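You operate a simulated robot arm through the tools that you are given. There is no shell and no other tool. Be economical: measure what you need, move in short steps, check, and stop when the job is done.

Carry out the task below with a simulated robot arm. There is one attempt and no reset: what you move stays moved.

## Task
Gauge the grey roller: REJECT tray if it is under the size on the card, else GOOD tray.
Fine: leave the gauge jaw open.

Only the result counts: the job must be done as asked and must still hold three seconds after the hand-in. Knocking over, shifting, dropping, spilling or breaking anything else fails it.

## Robot
A 7-joint arm with a two-finger parallel gripper, fixed in place. Base frame: the origin is at the foot of the arm, x ahead of it, y to its left, z up; the work surface is at about z = 0.88. Lengths are in m, angles in degrees, forces in N, time in s.
With the tool pointing down near the work surface it reaches from about 0.24 to 0.68 m from the base axis. Its first joint turns from -66.0 to 66.0 degrees. Payload 2.4 kg.
The tool frame sits at the grasp point between the pads (the TCP): z along the fingers, y along the line on which they close. The tips reach 0.03 m beyond it. Largest opening 0.094 m; finger width 0.028, thickness 0.01; the body of the gripper, 0.05 by 0.096 m, starts 0.055 m behind the TCP.
Orientation is that of the tool frame in the base frame, as a unit quaternion [w, x, y, z]. With the fingers straight down and closing along the base's y, the tool's x points along the base's -x, its y along +y and its z along -z.

## Interface
- The arm moves only by the tool apply_moves. Its argument "steps" is a list of rows, each a list of 3 entries, a list of its own where there are three numbers: the turn, a rotation vector about the base's x, y, z in degrees, then the shift along the base's x, y, z in m, then the gripper command, from -1 (fully open) to 1 (shut), values between in proportion. In form: [[[wx, wy, wz], [tx, ty, tz], grip], ...]. A call has 1 to 20 rows; each row is the pose to reach, as a shift and turn from the pose commanded when the call began. Each row takes 0.2 s and may step no farther than 0.05 m and 8.6 degrees from the row before; otherwise, or with a gripper value out of range, the whole call is refused. A pose out of reach is approached as far as the arm can. The call stops where the force on the tool passes 40 N (or 10 N more than at its start, if that is more) or the arm is blocked; 0.2 s more then pass. The fingers move at their own pace (about 0.153 m/s each) and stop on an object; they squeeze with about 33 N. The grip force told is the motor's: it shows also when the fingers shut on nothing. Time passes only in rows, and 0.2 s behind the last, so rows that repeat a pose let the fingers close. It gives the time, the measured TCP pose, the force on the tool (base axes), the opening and the grip force at its end, in the units of the frame above (readings bear some noise), with the torque about the TCP (base axes, N m) and any sound that the robot's microphone picked up.
- Cameras (640 x 400 px; columns grow to the right, rows downward): "scene" is fixed at [0.0501, 0.4845, 1.4478]; the picture's right is [-0.61, -0.79, 0.00], its down [-0.42, 0.33, -0.84] and it looks along [0.67, -0.52, -0.54] (base axes); focal length 309 px, centre (320, 200). "wrist" rides on the gripper at [0.076, 0.014, -0.103] in the tool frame; the picture's right is [-0.18, 0.98, 0.00], its down [-0.75, -0.14, -0.64] and it looks along [-0.63, -0.12, 0.77] (tool axes); focal length 243 px, centre (320, 200). There is no depth. A picture from a camera that has moved, and an enlarged one, comes with that camera's place and axes in the base frame and with its lens.
- grab_frame(camera): a new picture of that camera. It takes no simulated time.
- close_up(camera, box): a new picture of the part [left, top, right, bottom] of that camera's present view, enlarged. It takes no simulated time.
- job_done(): hands the job in; it is judged then, once.

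Work in short steps. Places have to be worked out from the pictures, the camera data and where the tool is seen: move nearer, look again, correct. Check each grasp and each placing, and mend what went wrong. You have 120 turns and 64 pictures in all, those below and enlarged ones among them. Open the gripper and draw the arm clear of the work before you hand the job in, unless the task says otherwise; then end with one line.

The tools are called after "Request:" as name(argument=value, ...) on one line, values as JSON. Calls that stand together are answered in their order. apply_moves: Moves the arm, as the interface text tells. Its arguments: {"type":"object","properties":{"steps":{"type":"array"}},"required":["steps"]} The other tools are called the same way: grab_frame (camera) takes a picture; close_up (camera, box) takes an enlarged picture of a part of a camera's view; job_done () hands the job in.

At the start:

```text
time: 0.0
eef_pos: [0.3403, -0.0019, 1.1662]
orientation: [0.0, 0.0, 1.0, 0.0]
ft_force: [1.0, -0.5, 0.2]
wrist_torque: [0.0, -0.03, -0.04]
opening: 0.0939
finger_force: 0.1
```

scene: 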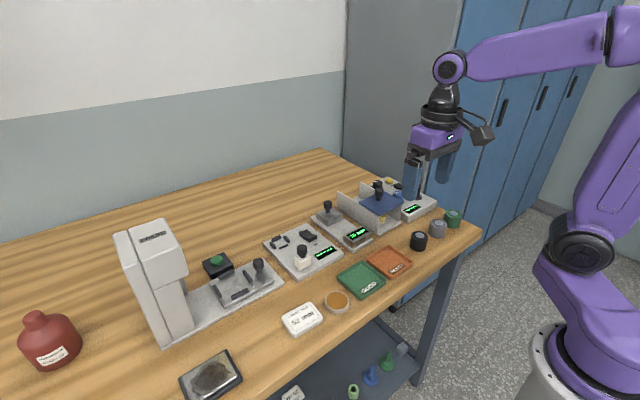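
wrist: 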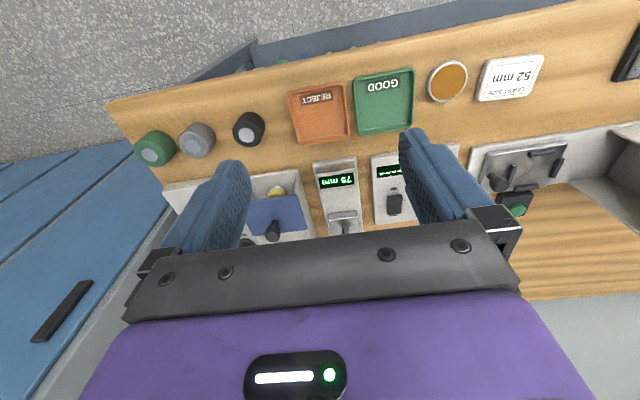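

The card seems to read 52 mm and there are several devices. I'll enlarge the views to identify the gauge, rollers and card.

Request:
close_up(camera="scene", box=[250, 160, 490, 310])

Request:
close_up(camera="wrist", box=[280, 40, 580, 240])

Request:
close_up(camera="scene", box=[110, 210, 350, 360])

Request:
close_up(camera="scene", box=[310, 170, 450, 258])

```text
2.67 times, centred on (370, 235) of scene
camera zoom: at [0.0501, 0.4845, 1.4478], right [-0.61, -0.79, 0.0], down [-0.42, 0.33, -0.84], along [0.67, -0.52, -0.54], focal length 824 px, centre (187, 107)
```

zoom: 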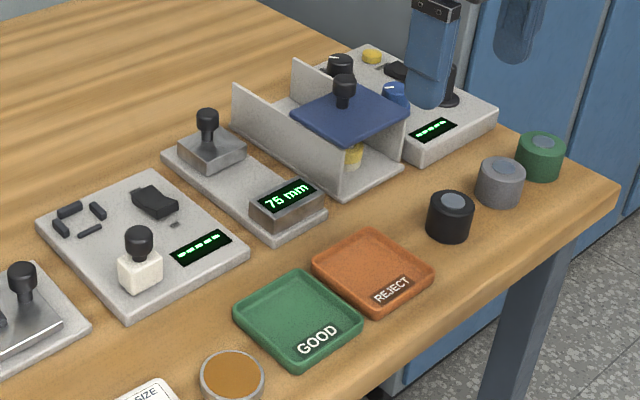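

```text
2.00 times, centred on (430, 140) of wrist
camera zoom: at [0.2633, 0.0127, 1.2692], right [0.18, 0.98, 0.0], down [0.75, -0.14, 0.64], along [0.63, -0.12, -0.77], focal length 485 px, centre (100, 320)
```

zoom: 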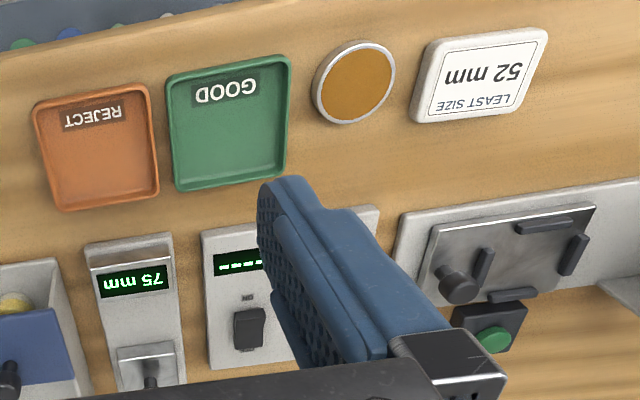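

```text
2.67 times, centred on (230, 285) of scene
camera zoom: at [0.0501, 0.4845, 1.4478], right [-0.61, -0.79, 0.0], down [-0.42, 0.33, -0.84], along [0.67, -0.52, -0.54], focal length 824 px, centre (560, -27)
```

zoom: 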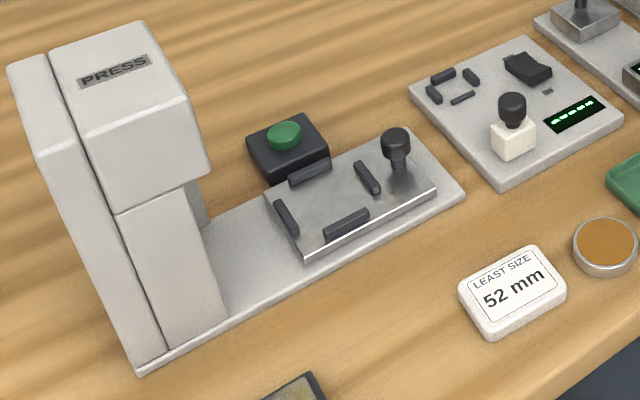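

```text
4.55 times, centred on (380, 214) of scene
camera zoom: at [0.0501, 0.4845, 1.4478], right [-0.61, -0.79, 0.0], down [-0.42, 0.33, -0.84], along [0.67, -0.52, -0.54], focal length 1404 px, centre (47, 136)
```

zoom: 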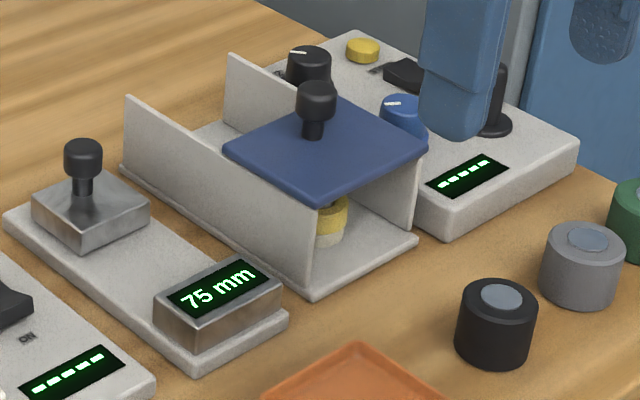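

The card says least size 52 mm. The gauge with the "75 mm" readout is the twin-jaw slide at about (0.52–0.62, 0), and the grey roller is near (0.40, -0.21). I'll move for a nearer view.

Request:
apply_moves(steps=[[[0, 0, 0], [-0.01, -0.04, -0.02], -1], [[0, 0, 0], [-0.02, -0.08, -0.04], -1], [[0, 0, 0], [-0.03, -0.11, -0.07], -1], [[0, 0, 0], [-0.03, -0.11, -0.07], -1]])

Request:
grab_frame(camera="wrist")

Request:
close_up(camera="scene", box=[310, 170, 470, 270])

```text
time: 1.0
eef_pos: [0.3112, -0.1109, 1.0931]
orientation: [0.0, -0.001, 1.0, 0.0]
ft_force: [0.0, -0.5, -0.5]
wrist_torque: [0.01, 0.01, 0.01]
opening: 0.0941
finger_force: 0.0
```

```text
57 pictures are left
camera wrist: at [0.2347, -0.0966, 1.1976], right [0.18, 0.98, 0.0], down [0.75, -0.14, 0.64], along [0.63, -0.12, -0.77], focal length 243 px, centre (320, 200)
```

wrist: 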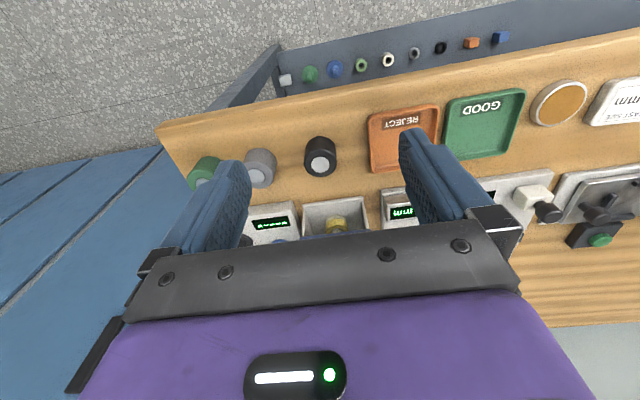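

```text
4.00 times, centred on (390, 220) of scene
camera zoom: at [0.0501, 0.4845, 1.4478], right [-0.61, -0.79, 0.0], down [-0.42, 0.33, -0.84], along [0.67, -0.52, -0.54], focal length 1236 px, centre (40, 120)
```

zoom: 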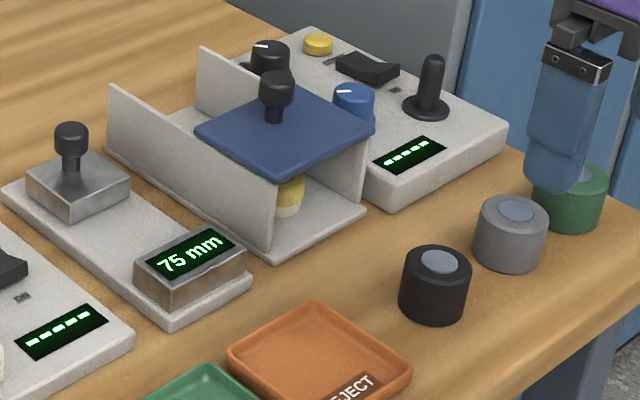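

Estimates: grey roller at about (0.405, -0.22), roughly 50 mm wide and 37 mm tall, with neighbours ~85 mm away in y. The gauge slides along x and is centred at y≈-0.012. I'll hover above the roller with a part-open gripper and check the alignment.

Request:
apply_moves(steps=[[[0, 0, 0], [0.025, -0.03, -0.02], -0.5], [[0, 0, 0], [0.05, -0.06, -0.04], -0.5], [[0, 0, 0], [0.075, -0.09, -0.06], -0.5], [[0, 0, 0], [0.094, -0.109, -0.093], -0.5], [[0, 0, 0], [0.094, -0.109, -0.11], -0.5], [[0, 0, 0], [0.094, -0.109, -0.11], -0.5]])

Request:
grab_frame(camera="wrist")

Request:
close_up(camera="scene", box=[370, 170, 490, 245])

```text
time: 2.4
eef_pos: [0.4045, -0.22, 0.985]
orientation: [0.0, -0.001, 1.0, -0.001]
ft_force: [-1.0, -0.2, 0.9]
wrist_torque: [0.01, 0.0, -0.04]
opening: 0.0705
finger_force: 0.1
```

```text
55 pictures are left
camera wrist: at [0.3279, -0.2072, 1.0886], right [0.18, 0.98, 0.0], down [0.75, -0.14, 0.64], along [0.63, -0.12, -0.77], focal length 243 px, centre (320, 200)
```

wrist: 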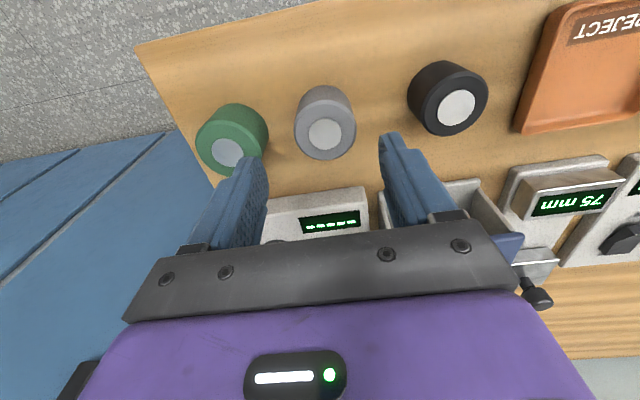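

```text
5.33 times, centred on (430, 208) of scene
camera zoom: at [0.0501, 0.4845, 1.4478], right [-0.61, -0.79, 0.0], down [-0.42, 0.33, -0.84], along [0.67, -0.52, -0.54], focal length 1648 px, centre (-267, 160)
```

zoom: 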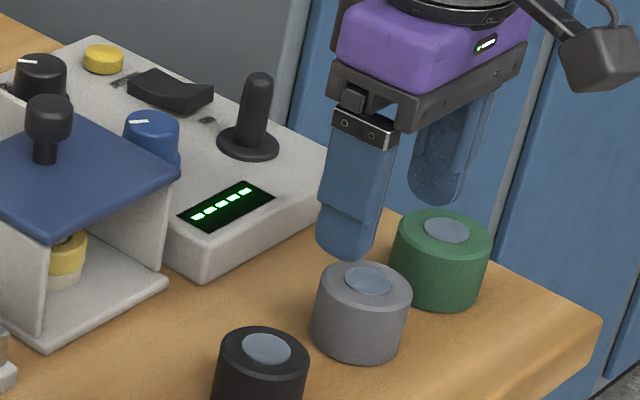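

The roller centre computes to (0.406, -0.218), matching the gripper. Descend and close.

Request:
apply_moves(steps=[[[0, 0, 0], [0.001, 0.0015, -0.03], -0.5], [[0, 0, 0], [0.001, 0.0015, -0.05], -0.5], [[0, 0, 0], [0.001, 0.0015, -0.069], -0.5], [[0, 0, 0], [0.001, 0.0015, -0.069], -0.5], [[0, 0, 0], [0.001, 0.0015, -0.069], 1], [[0, 0, 0], [0.001, 0.0015, -0.069], 1], [[0, 0, 0], [0.001, 0.0015, -0.069], 1]])

Request:
grab_frame(camera="wrist")

```text
time: 4.0
eef_pos: [0.4048, -0.2194, 0.916]
orientation: [0.0, 0.0, 1.0, 0.0]
ft_force: [1.4, 0.5, -0.1]
wrist_torque: [-0.01, 0.0, 0.02]
opening: 0.0461
finger_force: 33.2
```

```text
53 pictures are left
camera wrist: at [0.3289, -0.205, 1.0197], right [0.18, 0.98, 0.0], down [0.75, -0.14, 0.64], along [0.63, -0.12, -0.77], focal length 243 px, centre (320, 200)
```

wrist: 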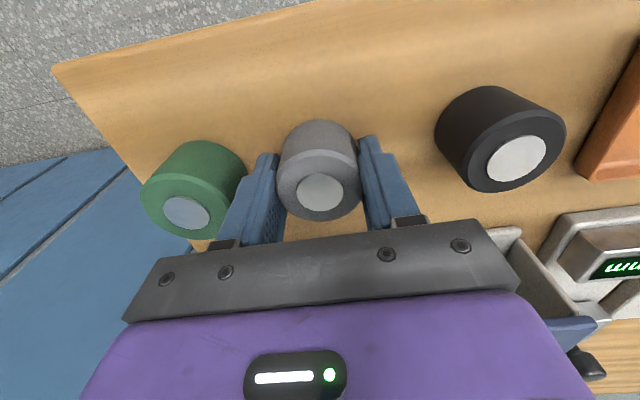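

Held firmly: opening 46 mm suggests about 46 mm. I'll still gauge it. Lift, move over in y, then forward above the gauge.

Request:
apply_moves(steps=[[[0, 0, 0], [0, 0, 0.03], 1], [[0, 0, 0], [0, 0, 0.07], 1], [[0, 0, 0], [0, 0, 0.11], 1], [[0, 0, 0], [0, 0.045, 0.12], 1], [[0, 0, 0], [0, 0.09, 0.12], 1], [[0, 0, 0], [0, 0.135, 0.12], 1], [[0, 0, 0], [0, 0.18, 0.12], 1], [[0, 0, 0], [0, 0.207, 0.12], 1], [[0, 0, 0], [0.04, 0.207, 0.12], 1], [[0, 0, 0], [0.08, 0.207, 0.12], 1], [[0, 0, 0], [0.08, 0.207, 0.12], 1]])

Request:
grab_frame(camera="wrist")

Request:
close_up(camera="scene", box=[290, 160, 450, 260])

```text
time: 6.4
eef_pos: [0.4868, -0.0124, 1.0372]
orientation: [0.0, 0.0, 1.0, 0.0]
ft_force: [0.1, 0.1, 0.3]
wrist_torque: [0.0, 0.01, 0.02]
opening: 0.0464
finger_force: 32.9
```

```text
52 pictures are left
camera wrist: at [0.41, 0.0011, 1.1407], right [0.18, 0.98, 0.0], down [0.75, -0.14, 0.64], along [0.63, -0.12, -0.77], focal length 243 px, centre (320, 200)
```

wrist: 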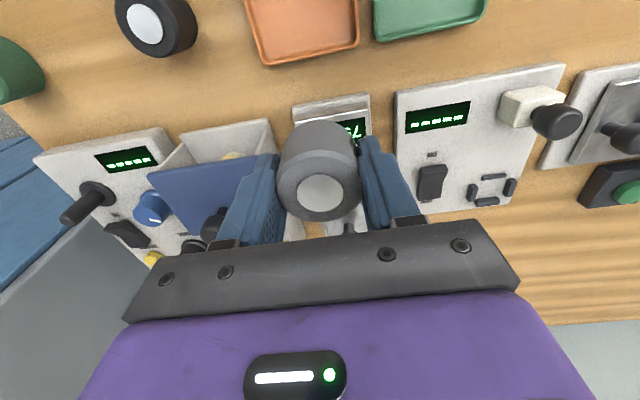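

```text
4.00 times, centred on (370, 210) of scene
camera zoom: at [0.0501, 0.4845, 1.4478], right [-0.61, -0.79, 0.0], down [-0.42, 0.33, -0.84], along [0.67, -0.52, -0.54], focal length 1236 px, centre (120, 160)
```

zoom: 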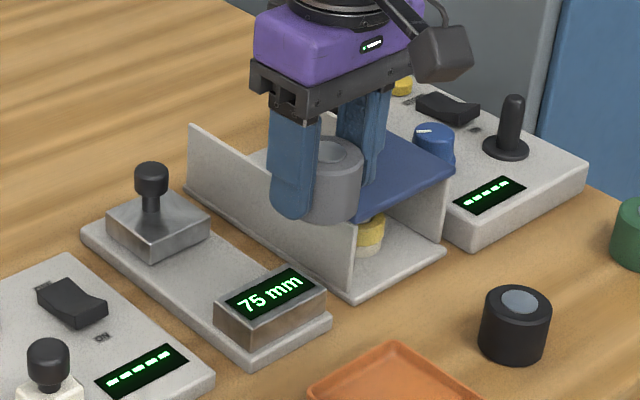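

Gauge centre is about y≈-0.007, with the gap between jaws about x 0.535–0.615. I'll move over the gap and lower partway for a check.

Request:
apply_moves(steps=[[[0, 0, 0], [0.03, 0.004, 0], 1], [[0, 0, 0], [0.06, 0.004, 0], 1], [[0, 0, 0], [0.086, 0.0045, 0], 1], [[0, 0, 0], [0.086, 0.0045, -0.03], 1], [[0, 0, 0], [0.086, 0.0045, -0.06], 1], [[0, 0, 0], [0.086, 0.0045, -0.06], 1]])

Request:
grab_frame(camera="wrist")

Request:
close_up(camera="scene", box=[290, 160, 450, 260])

```text
time: 7.8
eef_pos: [0.5709, -0.0085, 0.9749]
orientation: [0.0, 0.0, 1.0, 0.0]
ft_force: [0.0, 0.1, -0.8]
wrist_torque: [-0.01, 0.02, -0.02]
opening: 0.0462
finger_force: 33.0
```

```text
50 pictures are left
camera wrist: at [0.4949, 0.0062, 1.079], right [0.18, 0.98, 0.0], down [0.75, -0.14, 0.64], along [0.63, -0.12, -0.77], focal length 243 px, centre (320, 200)
```

wrist: 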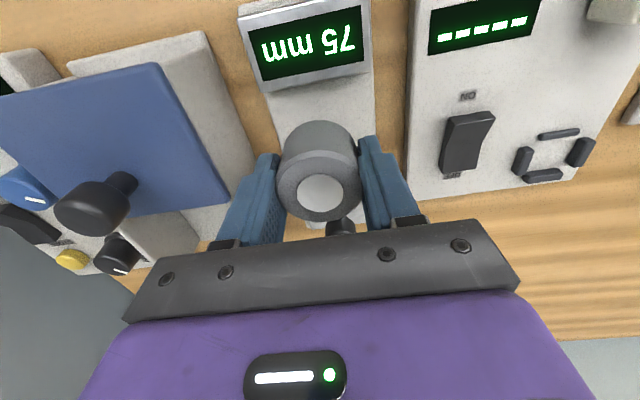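

```text
4.00 times, centred on (370, 210) of scene
camera zoom: at [0.0501, 0.4845, 1.4478], right [-0.61, -0.79, 0.0], down [-0.42, 0.33, -0.84], along [0.67, -0.52, -0.54], focal length 1236 px, centre (120, 160)
```

zoom: 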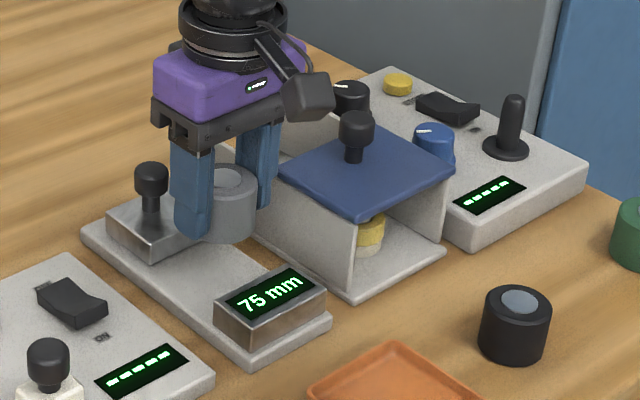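

The fixed jaw's inner face is at x≈0.533, so the gap centre is ≈0.571 and the centreline y≈-0.005. The roller is well aligned; lower it gently to the plate.

Request:
apply_moves(steps=[[[0, 0, 0], [-0.001, 0.003, -0.02], 1], [[0, 0, 0], [-0.001, 0.003, -0.036], 1], [[0, 0, 0], [-0.001, 0.003, -0.042], 1], [[0, 0, 0], [-0.001, 0.003, -0.045], 1], [[0, 0, 0], [-0.001, 0.003, -0.045], 1]])

Request:
close_up(camera="scene", box=[290, 170, 410, 245])

```text
time: 9.0
eef_pos: [0.5693, -0.0049, 0.9293]
orientation: [0.0, -0.001, 1.0, 0.0]
ft_force: [0.7, 0.1, -0.9]
wrist_torque: [-0.01, 0.01, -0.01]
opening: 0.0458
finger_force: 33.6
```

```text
5.33 times, centred on (350, 208) of scene
camera zoom: at [0.0501, 0.4845, 1.4478], right [-0.61, -0.79, 0.0], down [-0.42, 0.33, -0.84], along [0.67, -0.52, -0.54], focal length 1648 px, centre (160, 160)
```

zoom: 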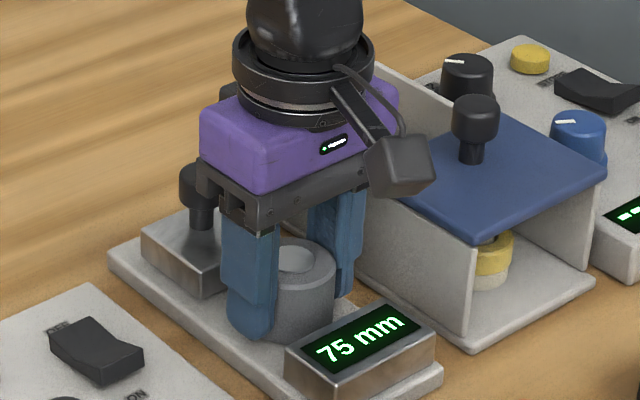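

Not yet in contact. Lower in 1.5 mm steps until a contact force shows.

Request:
apply_moves(steps=[[[0, 0, 0], [0, 0, -0.002], 1], [[0, 0, 0], [0, 0, -0.0035], 1], [[0, 0, 0], [0, 0, -0.0035], 1]])

```text
time: 9.8
eef_pos: [0.5696, -0.005, 0.9308]
orientation: [0.001, 0.0, 1.0, 0.0]
ft_force: [-8.0, 0.1, 29.8]
wrist_torque: [0.05, 0.43, -0.02]
opening: 0.046
finger_force: 33.4
```

Contact at z≈0.93 with some x-force; back off slightly and look.

Request:
apply_moves(steps=[[[0, 0, 0], [0, 0, 0.0025], 1], [[0, 0, 0], [0, 0, 0.0025], 1]])

Request:
close_up(camera="scene", box=[305, 195, 385, 245])

Request:
grab_frame(camera="wrist")

```text
time: 10.4
eef_pos: [0.5707, -0.0052, 0.9286]
orientation: [0.001, -0.001, 1.0, 0.0]
ft_force: [1.8, 0.1, 6.2]
wrist_torque: [0.01, -0.1, 0.02]
opening: 0.0459
finger_force: 33.0
```

```text
8.00 times, centred on (345, 220) of scene
camera zoom: at [0.0501, 0.4845, 1.4478], right [-0.61, -0.79, 0.0], down [-0.42, 0.33, -0.84], along [0.67, -0.52, -0.54], focal length 2472 px, centre (120, 40)
```

zoom: 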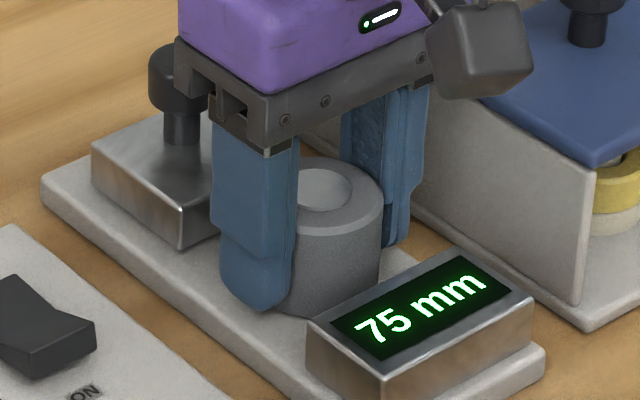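

```text
46 pictures are left
camera wrist: at [0.4932, 0.0097, 1.0333], right [0.18, 0.98, 0.0], down [0.75, -0.14, 0.64], along [0.63, -0.12, -0.77], focal length 243 px, centre (320, 200)
```

wrist: 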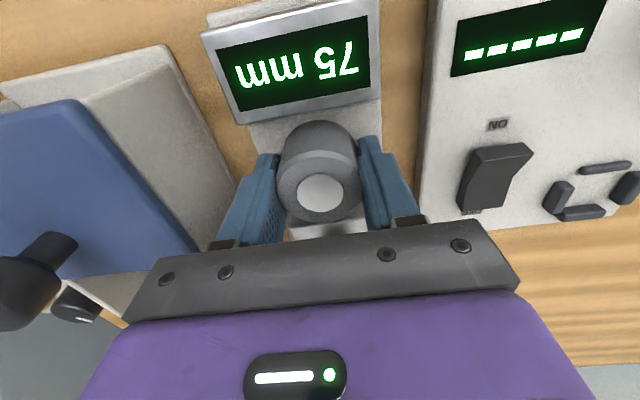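

The roller rests on the plate between the jaws. Release with a modest opening and rise straight up.

Request:
apply_moves(steps=[[[0, 0, 0], [0, 0, 0], -0.3], [[0, 0, 0], [0, 0, 0], -0.3], [[0, 0, 0], [0, 0, 0.02], -0.3], [[0, 0, 0], [0, 0, 0.06], -0.3], [[0, 0, 0], [0, 0, 0.1], -0.3], [[0, 0, 0], [-0.03, 0, 0.13], -0.3], [[0, 0, 0], [-0.03, 0, 0.13], -0.3]])

Request:
grab_frame(camera="wrist")

Request:
close_up(camera="scene", box=[305, 180, 385, 230])

```text
time: 12.0
eef_pos: [0.5403, -0.0055, 1.0602]
orientation: [0.001, 0.0, 1.0, 0.0]
ft_force: [-0.7, -0.3, -0.2]
wrist_torque: [0.01, 0.02, 0.02]
opening: 0.0607
finger_force: 0.0
```

```text
45 pictures are left
camera wrist: at [0.4638, 0.0094, 1.1634], right [0.18, 0.98, 0.0], down [0.75, -0.14, 0.64], along [0.63, -0.12, -0.77], focal length 243 px, centre (320, 200)
```

wrist: 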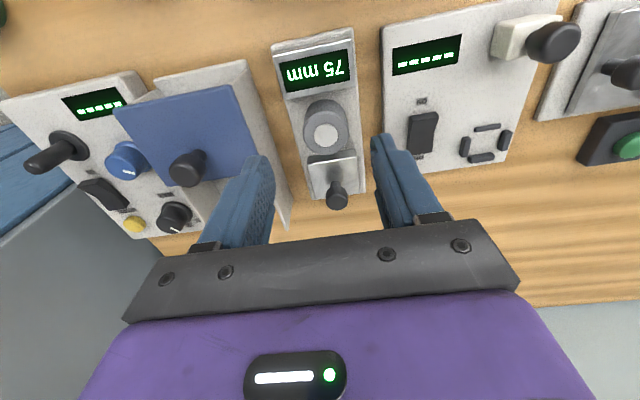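

```text
8.00 times, centred on (345, 205) of scene
camera zoom: at [0.0501, 0.4845, 1.4478], right [-0.61, -0.79, 0.0], down [-0.42, 0.33, -0.84], along [0.67, -0.52, -0.54], focal length 2472 px, centre (120, 160)
```

zoom: 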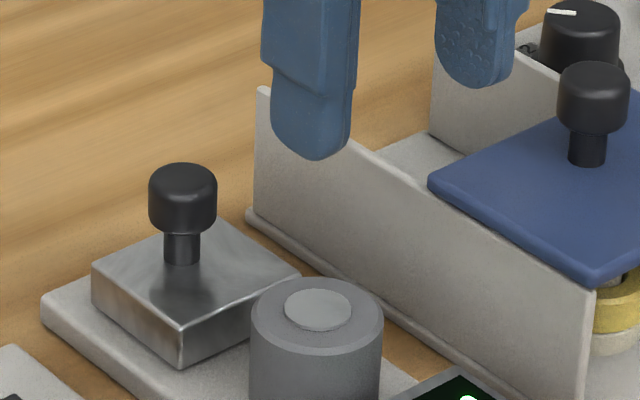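

Roller stands nicely in the gap. The knob is at about (0.638, -0.003), its bulb from z≈0.933 to 0.956. Go above it, descend, and grip it.

Request:
apply_moves(steps=[[[0, 0, 0], [0.04, 0.0025, 0], -0.3], [[0, 0, 0], [0.08, 0.0025, 0], -0.3], [[0, 0, 0], [0.098, 0.0025, 0], -0.3], [[0, 0, 0], [0.098, 0.0025, -0.04], -0.3], [[0, 0, 0], [0.098, 0.0025, -0.075], -0.3], [[0, 0, 0], [0.098, 0.0025, -0.102], -0.3], [[0, 0, 0], [0.098, 0.0025, -0.102], -0.3]])

Request:
close_up(camera="scene", box=[305, 180, 385, 230])

Request:
grab_frame(camera="wrist")

```text
time: 13.6
eef_pos: [0.638, -0.0027, 0.9573]
orientation: [0.0, 0.0, 1.0, 0.0]
ft_force: [0.3, 0.4, 0.3]
wrist_torque: [-0.02, -0.03, 0.0]
opening: 0.0611
finger_force: 0.0
```

```text
8.00 times, centred on (345, 205) of scene
camera zoom: at [0.0501, 0.4845, 1.4478], right [-0.61, -0.79, 0.0], down [-0.42, 0.33, -0.84], along [0.67, -0.52, -0.54], focal length 2472 px, centre (120, 160)
```

zoom: 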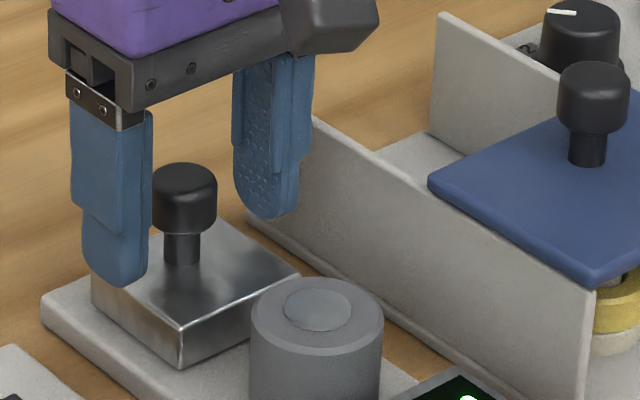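

```text
42 pictures are left
camera wrist: at [0.5613, 0.012, 1.061], right [0.18, 0.98, 0.0], down [0.75, -0.14, 0.64], along [0.63, -0.12, -0.77], focal length 243 px, centre (320, 200)
```

wrist: 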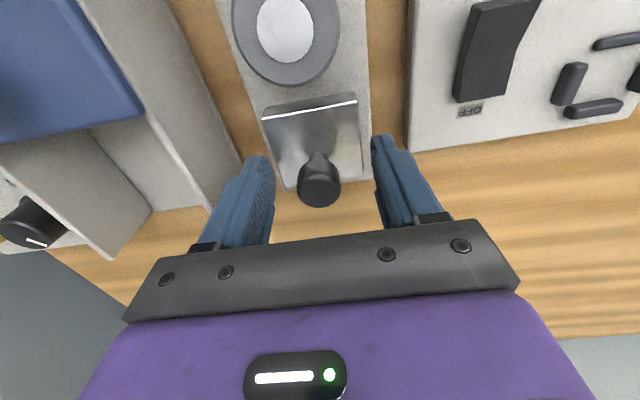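

Straddling the knob well. Close on it.

Request:
apply_moves(steps=[[[0, 0, 0], [0, 0, 0], 1], [[0, 0, 0], [0, 0, 0], 1], [[0, 0, 0], [0, 0, 0], 1]])

Request:
apply_moves(steps=[[[0, 0, 0], [-0.005, 0, 0], 1], [[0, 0, 0], [-0.01, 0, 0], 1], [[0, 0, 0], [-0.015, 0, 0], 1], [[0, 0, 0], [-0.02, 0, 0], 1], [[0, 0, 0], [-0.024, 0, 0], 1], [[0, 0, 0], [-0.024, 0, 0], 1]])

Request:
close_up(camera="scene", box=[305, 180, 401, 240])

```text
time: 14.4
eef_pos: [0.6379, -0.0043, 0.9568]
orientation: [0.001, 0.0, 1.0, -0.001]
ft_force: [-0.7, -9.2, -3.4]
wrist_torque: [-0.12, -0.44, -0.17]
opening: 0.0251
finger_force: 45.2
```

```text
time: 15.8
eef_pos: [0.6132, -0.0056, 0.9579]
orientation: [-0.001, 0.001, 1.0, 0.0]
ft_force: [0.6, -16.6, -13.4]
wrist_torque: [-0.2, -1.04, -0.13]
opening: 0.0254
finger_force: 45.1
```

```text
6.67 times, centred on (353, 210) of scene
camera zoom: at [0.0504, 0.4841, 1.448], right [-0.61, -0.79, 0.0], down [-0.42, 0.33, -0.84], along [0.67, -0.52, -0.54], focal length 2060 px, centre (100, 133)
```

zoom: 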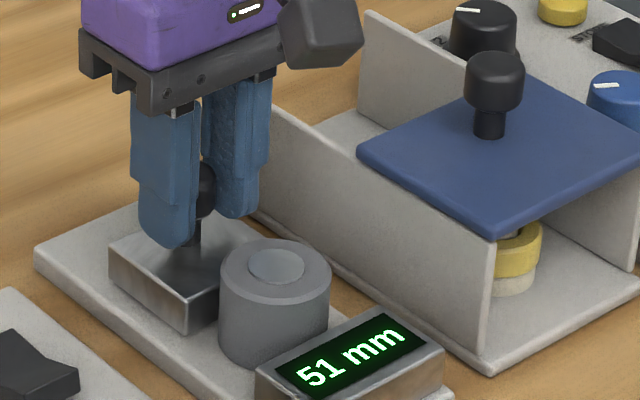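

Reading 51 mm, still moving with the roller. Continue gently, easing the command in y to relieve the side force.

Request:
apply_moves(steps=[[[0, 0, 0], [-0.001, -0.002, -0.0005], 1], [[0, 0, 0], [-0.003, -0.0025, -0.0005], 1], [[0, 0, 0], [-0.005, -0.0025, -0.0005], 1], [[0, 0, 0], [-0.0065, -0.0025, -0.0005], 1], [[0, 0, 0], [-0.0065, -0.0025, -0.0005], 1]])

Request:
close_up(camera="scene", box=[305, 180, 401, 240])

```text
time: 17.0
eef_pos: [0.6096, -0.0041, 0.9578]
orientation: [0.003, 0.0, 1.0, 0.0]
ft_force: [19.3, -11.8, -20.5]
wrist_torque: [-0.21, -0.57, -0.04]
opening: 0.0255
finger_force: 44.6
```

```text
6.67 times, centred on (353, 210) of scene
camera zoom: at [0.0511, 0.4842, 1.4479], right [-0.61, -0.79, 0.0], down [-0.42, 0.33, -0.84], along [0.67, -0.52, -0.54], focal length 2060 px, centre (100, 133)
```

zoom: 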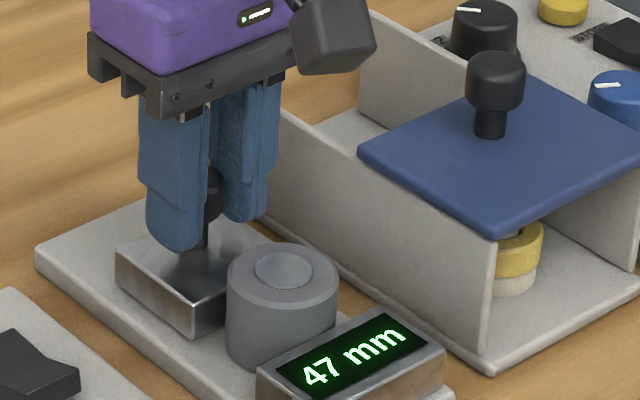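

Jaw bears on the roller (19 N) at 47 mm, agreeing with the 46 mm grip: under 52, so REJECT. Now slide the jaw back fully open.

Request:
apply_moves(steps=[[[0, 0, 0], [0.005, 0, 0], 1], [[0, 0, 0], [0.011, 0, 0], 1], [[0, 0, 0], [0.017, 0, 0], 1], [[0, 0, 0], [0.023, 0, 0], 1], [[0, 0, 0], [0.028, 0, 0], 1], [[0, 0, 0], [0.0305, 0, 0], 1], [[0, 0, 0], [0.0305, 0, 0], 1]])

Request:
close_up(camera="scene", box=[305, 180, 401, 240])

```text
time: 18.6
eef_pos: [0.6376, -0.0045, 0.9579]
orientation: [0.0, -0.001, 1.0, 0.0]
ft_force: [-3.9, -4.8, -5.1]
wrist_torque: [-0.09, 1.01, 0.03]
opening: 0.0256
finger_force: 44.4
```

```text
6.67 times, centred on (353, 210) of scene
camera zoom: at [0.0502, 0.4844, 1.4479], right [-0.61, -0.79, 0.0], down [-0.42, 0.33, -0.84], along [0.67, -0.52, -0.54], focal length 2060 px, centre (100, 133)
```

zoom: 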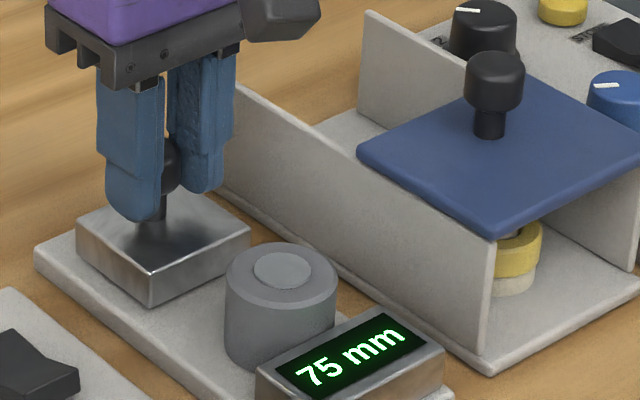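

Jaw back at 75 mm. Release the knob, rise, and move back for a look at the roller's new place.

Request:
apply_moves(steps=[[[0, 0, 0], [0, 0, 0], -0.3], [[0, 0, 0], [0, 0, 0], -0.3], [[0, 0, 0], [0, 0, 0.03], -0.3], [[0, 0, 0], [0, 0, 0.06], -0.3], [[0, 0, 0], [-0.04, 0, 0.06], -0.3], [[0, 0, 0], [-0.081, 0, 0.06], -0.3], [[0, 0, 0], [-0.081, 0, 0.05], -0.3], [[0, 0, 0], [-0.081, 0, 0.05], -0.3]])

Request:
grab_frame(camera="wrist")

Request:
close_up(camera="scene", box=[305, 180, 401, 240])

```text
time: 20.4
eef_pos: [0.5572, -0.004, 1.0072]
orientation: [0.0, 0.0, 1.0, 0.0]
ft_force: [0.2, 0.5, 0.2]
wrist_torque: [0.0, 0.03, 0.02]
opening: 0.0612
finger_force: 0.1
```

```text
38 pictures are left
camera wrist: at [0.4801, 0.0098, 1.1103], right [0.18, 0.98, 0.0], down [0.75, -0.14, 0.64], along [0.63, -0.12, -0.77], focal length 243 px, centre (320, 200)
```

wrist: 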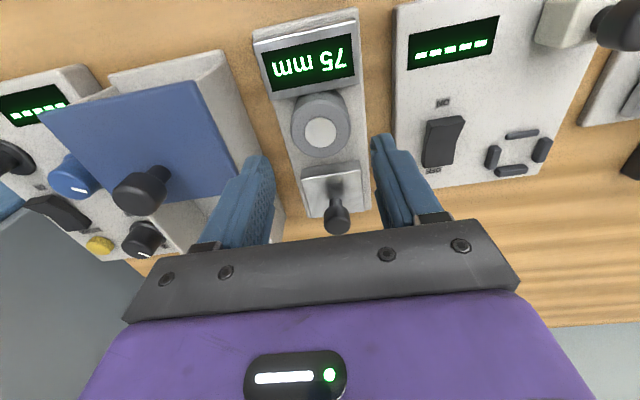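

```text
6.67 times, centred on (353, 210) of scene
camera zoom: at [0.0501, 0.4845, 1.4478], right [-0.61, -0.79, 0.0], down [-0.42, 0.33, -0.84], along [0.67, -0.52, -0.54], focal length 2060 px, centre (100, 133)
```

zoom: 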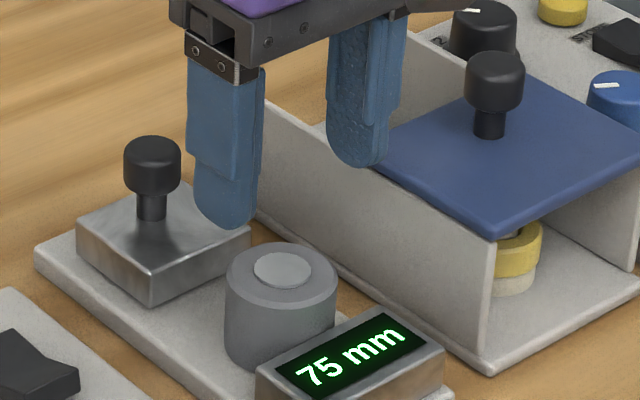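

The roller is at about (0.560, -0.005), against the fixed jaw. Descend to z≈0.93 and grip.

Request:
apply_moves(steps=[[[0, 0, 0], [0.003, -0.001, -0.03], -0.3], [[0, 0, 0], [0.003, -0.001, -0.06], -0.3], [[0, 0, 0], [0.003, -0.001, -0.077], -0.3], [[0, 0, 0], [0.003, -0.001, -0.077], -0.3], [[0, 0, 0], [0.003, -0.001, -0.077], 1], [[0, 0, 0], [0.003, -0.001, -0.077], 1], [[0, 0, 0], [0.003, -0.001, -0.077], 1]])

Request:
apply_moves(steps=[[[0, 0, 0], [0.003, 0, 0.01], 1], [[0, 0, 0], [0.003, 0, 0.04], 1], [[0, 0, 0], [0.003, 0, 0.08], 1], [[0, 0, 0], [0.003, 0, 0.11], 1], [[0, 0, 0], [-0.04, 0, 0.11], 1], [[0, 0, 0], [-0.08, 0, 0.11], 1], [[0, 0, 0], [-0.12, 0, 0.11], 1], [[0, 0, 0], [-0.12, 0, 0.11], 1]])

Request:
grab_frame(camera="wrist")

Request:
close_up(camera="scene", box=[300, 190, 460, 290])

```text
time: 22.0
eef_pos: [0.5593, -0.0045, 0.9317]
orientation: [0.0, -0.001, 1.0, 0.0]
ft_force: [-0.5, -0.8, 0.1]
wrist_torque: [-0.01, 0.0, 0.01]
opening: 0.0461
finger_force: 32.8
```

```text
time: 23.8
eef_pos: [0.4383, -0.005, 1.0403]
orientation: [0.0, 0.0, 1.0, 0.0]
ft_force: [-0.2, 0.6, -1.2]
wrist_torque: [-0.02, -0.01, -0.01]
opening: 0.046
finger_force: 33.3
```

```text
36 pictures are left
camera wrist: at [0.3617, 0.0089, 1.1442], right [0.18, 0.98, 0.0], down [0.75, -0.14, 0.64], along [0.63, -0.12, -0.77], focal length 243 px, centre (320, 200)
```

wrist: 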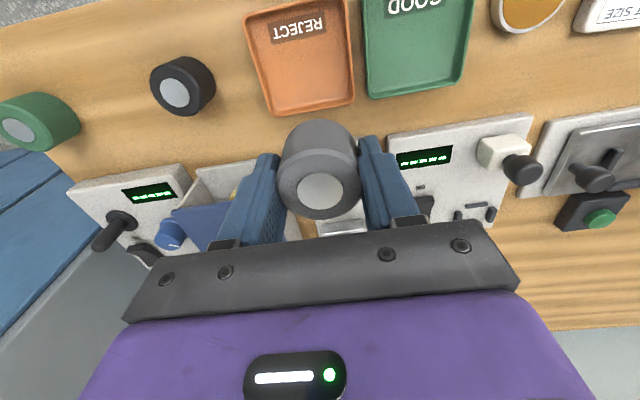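

```text
4.00 times, centred on (380, 240) of scene
camera zoom: at [0.0501, 0.4845, 1.4478], right [-0.61, -0.79, 0.0], down [-0.42, 0.33, -0.84], along [0.67, -0.52, -0.54], focal length 1236 px, centre (80, 40)
```

zoom: 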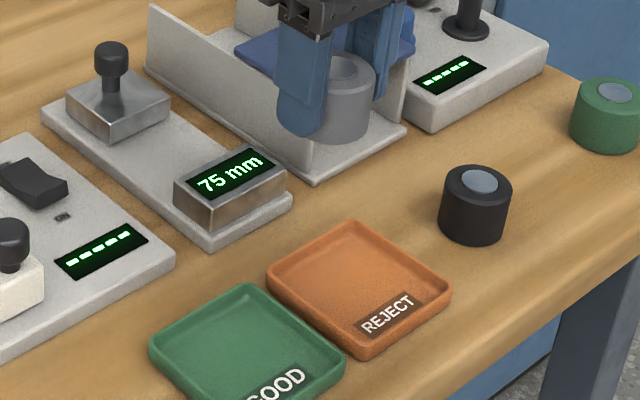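

REJECT tray centre is at about (0.402, -0.013). Move over it and descend partway.

Request:
apply_moves(steps=[[[0, 0, 0], [-0.036, -0.008, 0], 1], [[0, 0, 0], [-0.036, -0.008, -0.04], 1], [[0, 0, 0], [-0.036, -0.008, -0.08], 1], [[0, 0, 0], [-0.036, -0.008, -0.08], 1]])

Request:
grab_frame(camera="wrist")

Request:
close_up(camera="scene", box=[330, 220, 426, 280])

```text
time: 24.8
eef_pos: [0.4033, -0.0136, 0.9622]
orientation: [0.0, 0.0, 1.0, 0.0]
ft_force: [-0.2, 0.8, -0.8]
wrist_torque: [-0.01, 0.01, -0.01]
opening: 0.0459
finger_force: 33.6
```

```text
34 pictures are left
camera wrist: at [0.3264, 0.0015, 1.0655], right [0.18, 0.98, 0.0], down [0.75, -0.14, 0.64], along [0.63, -0.12, -0.77], focal length 243 px, centre (320, 200)
```

wrist: 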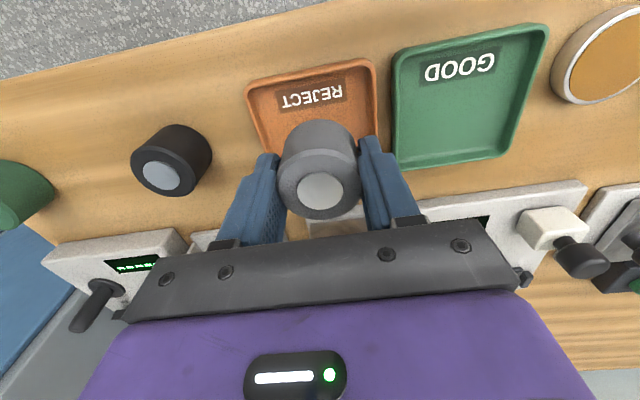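

```text
6.67 times, centred on (378, 250) of scene
camera zoom: at [0.0501, 0.4845, 1.4478], right [-0.61, -0.79, 0.0], down [-0.42, 0.33, -0.84], along [0.67, -0.52, -0.54], focal length 2060 px, centre (-67, -133)
```

zoom: 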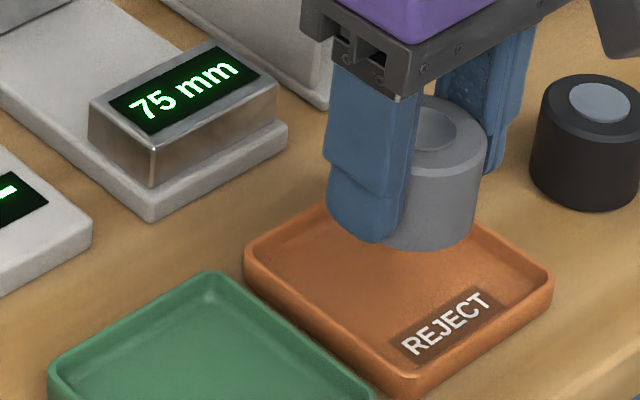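

Tray spans about x 0.362–0.446, y -0.054–0.030, so I'm centred. Lower until contact.

Request:
apply_moves(steps=[[[0, 0, 0], [0.001, 0.001, -0.02], 1], [[0, 0, 0], [0.001, 0.001, -0.03], 1], [[0, 0, 0], [0.001, 0.001, -0.034], 1], [[0, 0, 0], [0.001, 0.001, -0.034], 1]])

Request:
close_up(camera="scene", box=[330, 220, 426, 280])

```text
time: 25.8
eef_pos: [0.4047, -0.0127, 0.9278]
orientation: [-0.001, 0.0, 1.0, 0.001]
ft_force: [-0.1, 0.5, -1.6]
wrist_torque: [-0.01, 0.03, -0.04]
opening: 0.0461
finger_force: 33.0
```

```text
6.67 times, centred on (378, 250) of scene
camera zoom: at [0.0501, 0.4845, 1.4478], right [-0.61, -0.79, 0.0], down [-0.42, 0.33, -0.84], along [0.67, -0.52, -0.54], focal length 2060 px, centre (-67, -133)
```

zoom: 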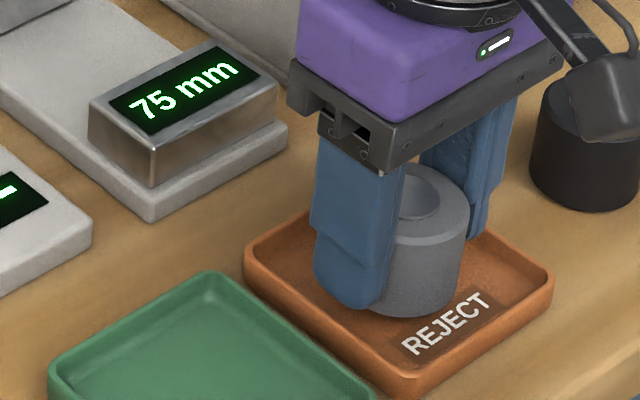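

Almost down and inside the tray; lower the last few millimetres.

Request:
apply_moves(steps=[[[0, 0, 0], [0, 0, -0.002], 1], [[0, 0, 0], [0, 0, -0.0035], 1], [[0, 0, 0], [0, 0, -0.0035], 1]])

```text
time: 26.6
eef_pos: [0.4054, -0.0127, 0.9248]
orientation: [0.0, 0.0, 1.0, 0.0]
ft_force: [0.3, 0.1, -1.4]
wrist_torque: [-0.02, -0.01, -0.03]
opening: 0.046
finger_force: 32.9
```

Request:
apply_moves(steps=[[[0, 0, 0], [0, 0, -0.0015], 1], [[0, 0, 0], [0, 0, -0.003], 1], [[0, 0, 0], [0, 0, -0.003], 1]])

```text
time: 27.4
eef_pos: [0.4049, -0.0126, 0.921]
orientation: [0.0, 0.0, 1.0, 0.0]
ft_force: [-6.8, 0.4, 34.9]
wrist_torque: [0.01, 0.3, 0.02]
opening: 0.0464
finger_force: 32.8
```

Contact with the tray floor. Ease up a little, release with a small opening, and rise clear.

Request:
apply_moves(steps=[[[0, 0, 0], [0, 0, 0.002], 1], [[0, 0, 0], [0, 0, 0.002], -0.09], [[0, 0, 0], [0, 0, 0.002], -0.09], [[0, 0, 0], [0, 0, 0.02], -0.09], [[0, 0, 0], [0, 0, 0.05], -0.3], [[0, 0, 0], [0, 0, 0.1], -0.3], [[0, 0, 0], [-0.04, 0, 0.14], -0.6], [[0, 0, 0], [-0.06, 0, 0.18], -1], [[0, 0, 0], [-0.06, 0, 0.18], -1]])

Request:
grab_frame(camera="scene")

Request:
grab_frame(camera="wrist")

Request:
close_up(camera="scene", box=[300, 190, 460, 290])

```text
refused: row 7 steps farther than a row can; nothing moved
```

```text
31 pictures are left
```

scene: 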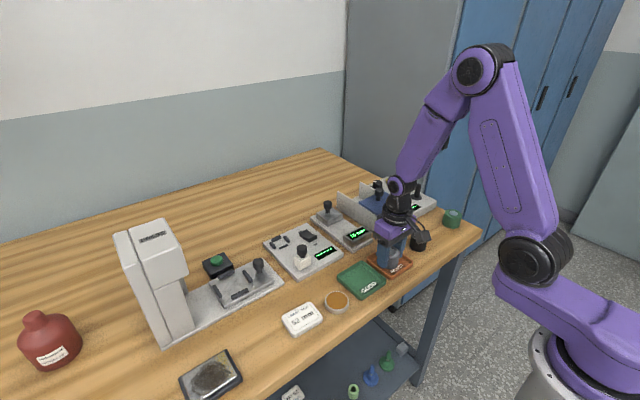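

```text
30 pictures are left
camera wrist: at [0.3277, 0.0018, 1.0252], right [0.18, 0.98, 0.0], down [0.75, -0.14, 0.64], along [0.63, -0.12, -0.77], focal length 243 px, centre (320, 200)
```

wrist: 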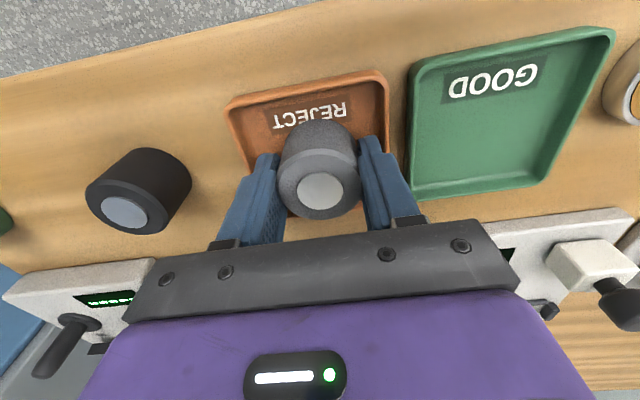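

```text
4.00 times, centred on (380, 240) of scene
camera zoom: at [0.0495, 0.4845, 1.4478], right [-0.61, -0.79, 0.0], down [-0.42, 0.33, -0.84], along [0.67, -0.52, -0.54], focal length 1236 px, centre (80, 40)
```

zoom: 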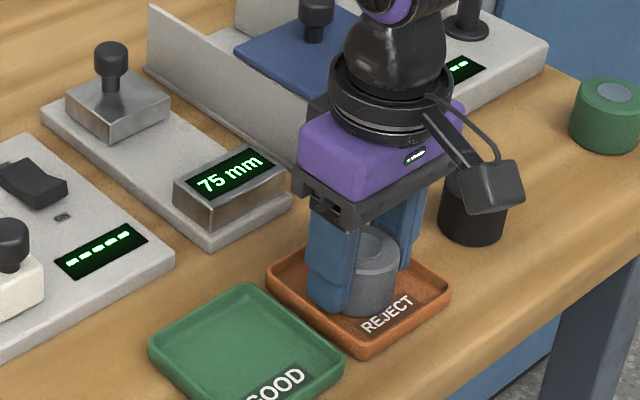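

The row was too long; nothing moved. Repeat with shorter steps.

Request:
apply_moves(steps=[[[0, 0, 0], [0, 0, 0.002], 1], [[0, 0, 0], [0, 0, 0.002], -0.09], [[0, 0, 0], [0, 0, 0.002], -0.09], [[0, 0, 0], [0, 0, 0.02], -0.09], [[0, 0, 0], [0, 0, 0.05], -0.3], [[0, 0, 0], [0, 0, 0.09], -0.3], [[0, 0, 0], [-0.02, 0, 0.13], -0.6], [[0, 0, 0], [-0.04, 0, 0.17], -1], [[0, 0, 0], [-0.04, 0, 0.17], -1]])

Request:
grab_frame(camera="wrist")

Request:
close_up(camera="scene", box=[300, 190, 460, 290])

```text
time: 29.4
eef_pos: [0.3637, -0.0096, 1.0937]
orientation: [0.0, 0.0, 1.0, 0.0]
ft_force: [1.1, 0.1, -0.7]
wrist_torque: [-0.02, 0.0, 0.03]
opening: 0.094
finger_force: 0.0
```

```text
28 pictures are left
camera wrist: at [0.2875, 0.0045, 1.1978], right [0.18, 0.98, 0.0], down [0.75, -0.14, 0.64], along [0.63, -0.12, -0.77], focal length 243 px, centre (320, 200)
```

wrist: 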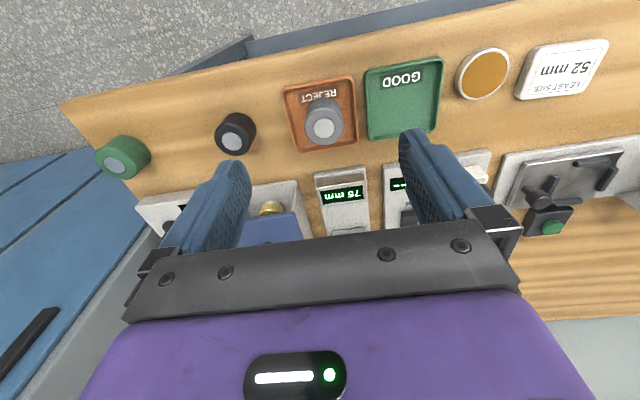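

```text
4.00 times, centred on (380, 240) of scene
camera zoom: at [0.0501, 0.4845, 1.4478], right [-0.61, -0.79, 0.0], down [-0.42, 0.33, -0.84], along [0.67, -0.52, -0.54], focal length 1236 px, centre (80, 40)
```

zoom: 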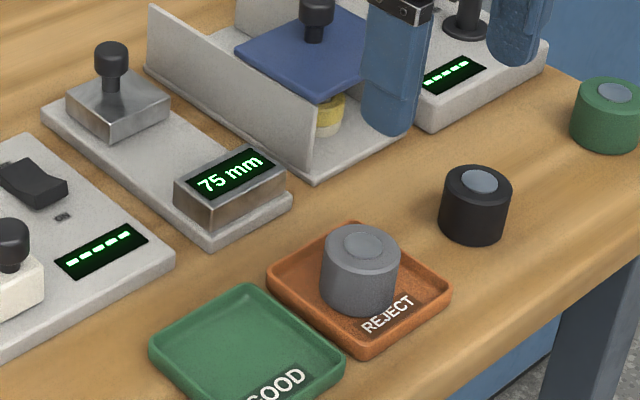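

The roller sits upright in the REJECT tray, the gauge jaw is open at 75 mm, and the arm is clear. Hand in.

Request:
job_done()

```text
The job is handed in.
```

The grey roller gauged at about 47 mm, under the card's 52 mm least size, so it is in the REJECT tray and the gauge jaw is open at 75 mm.
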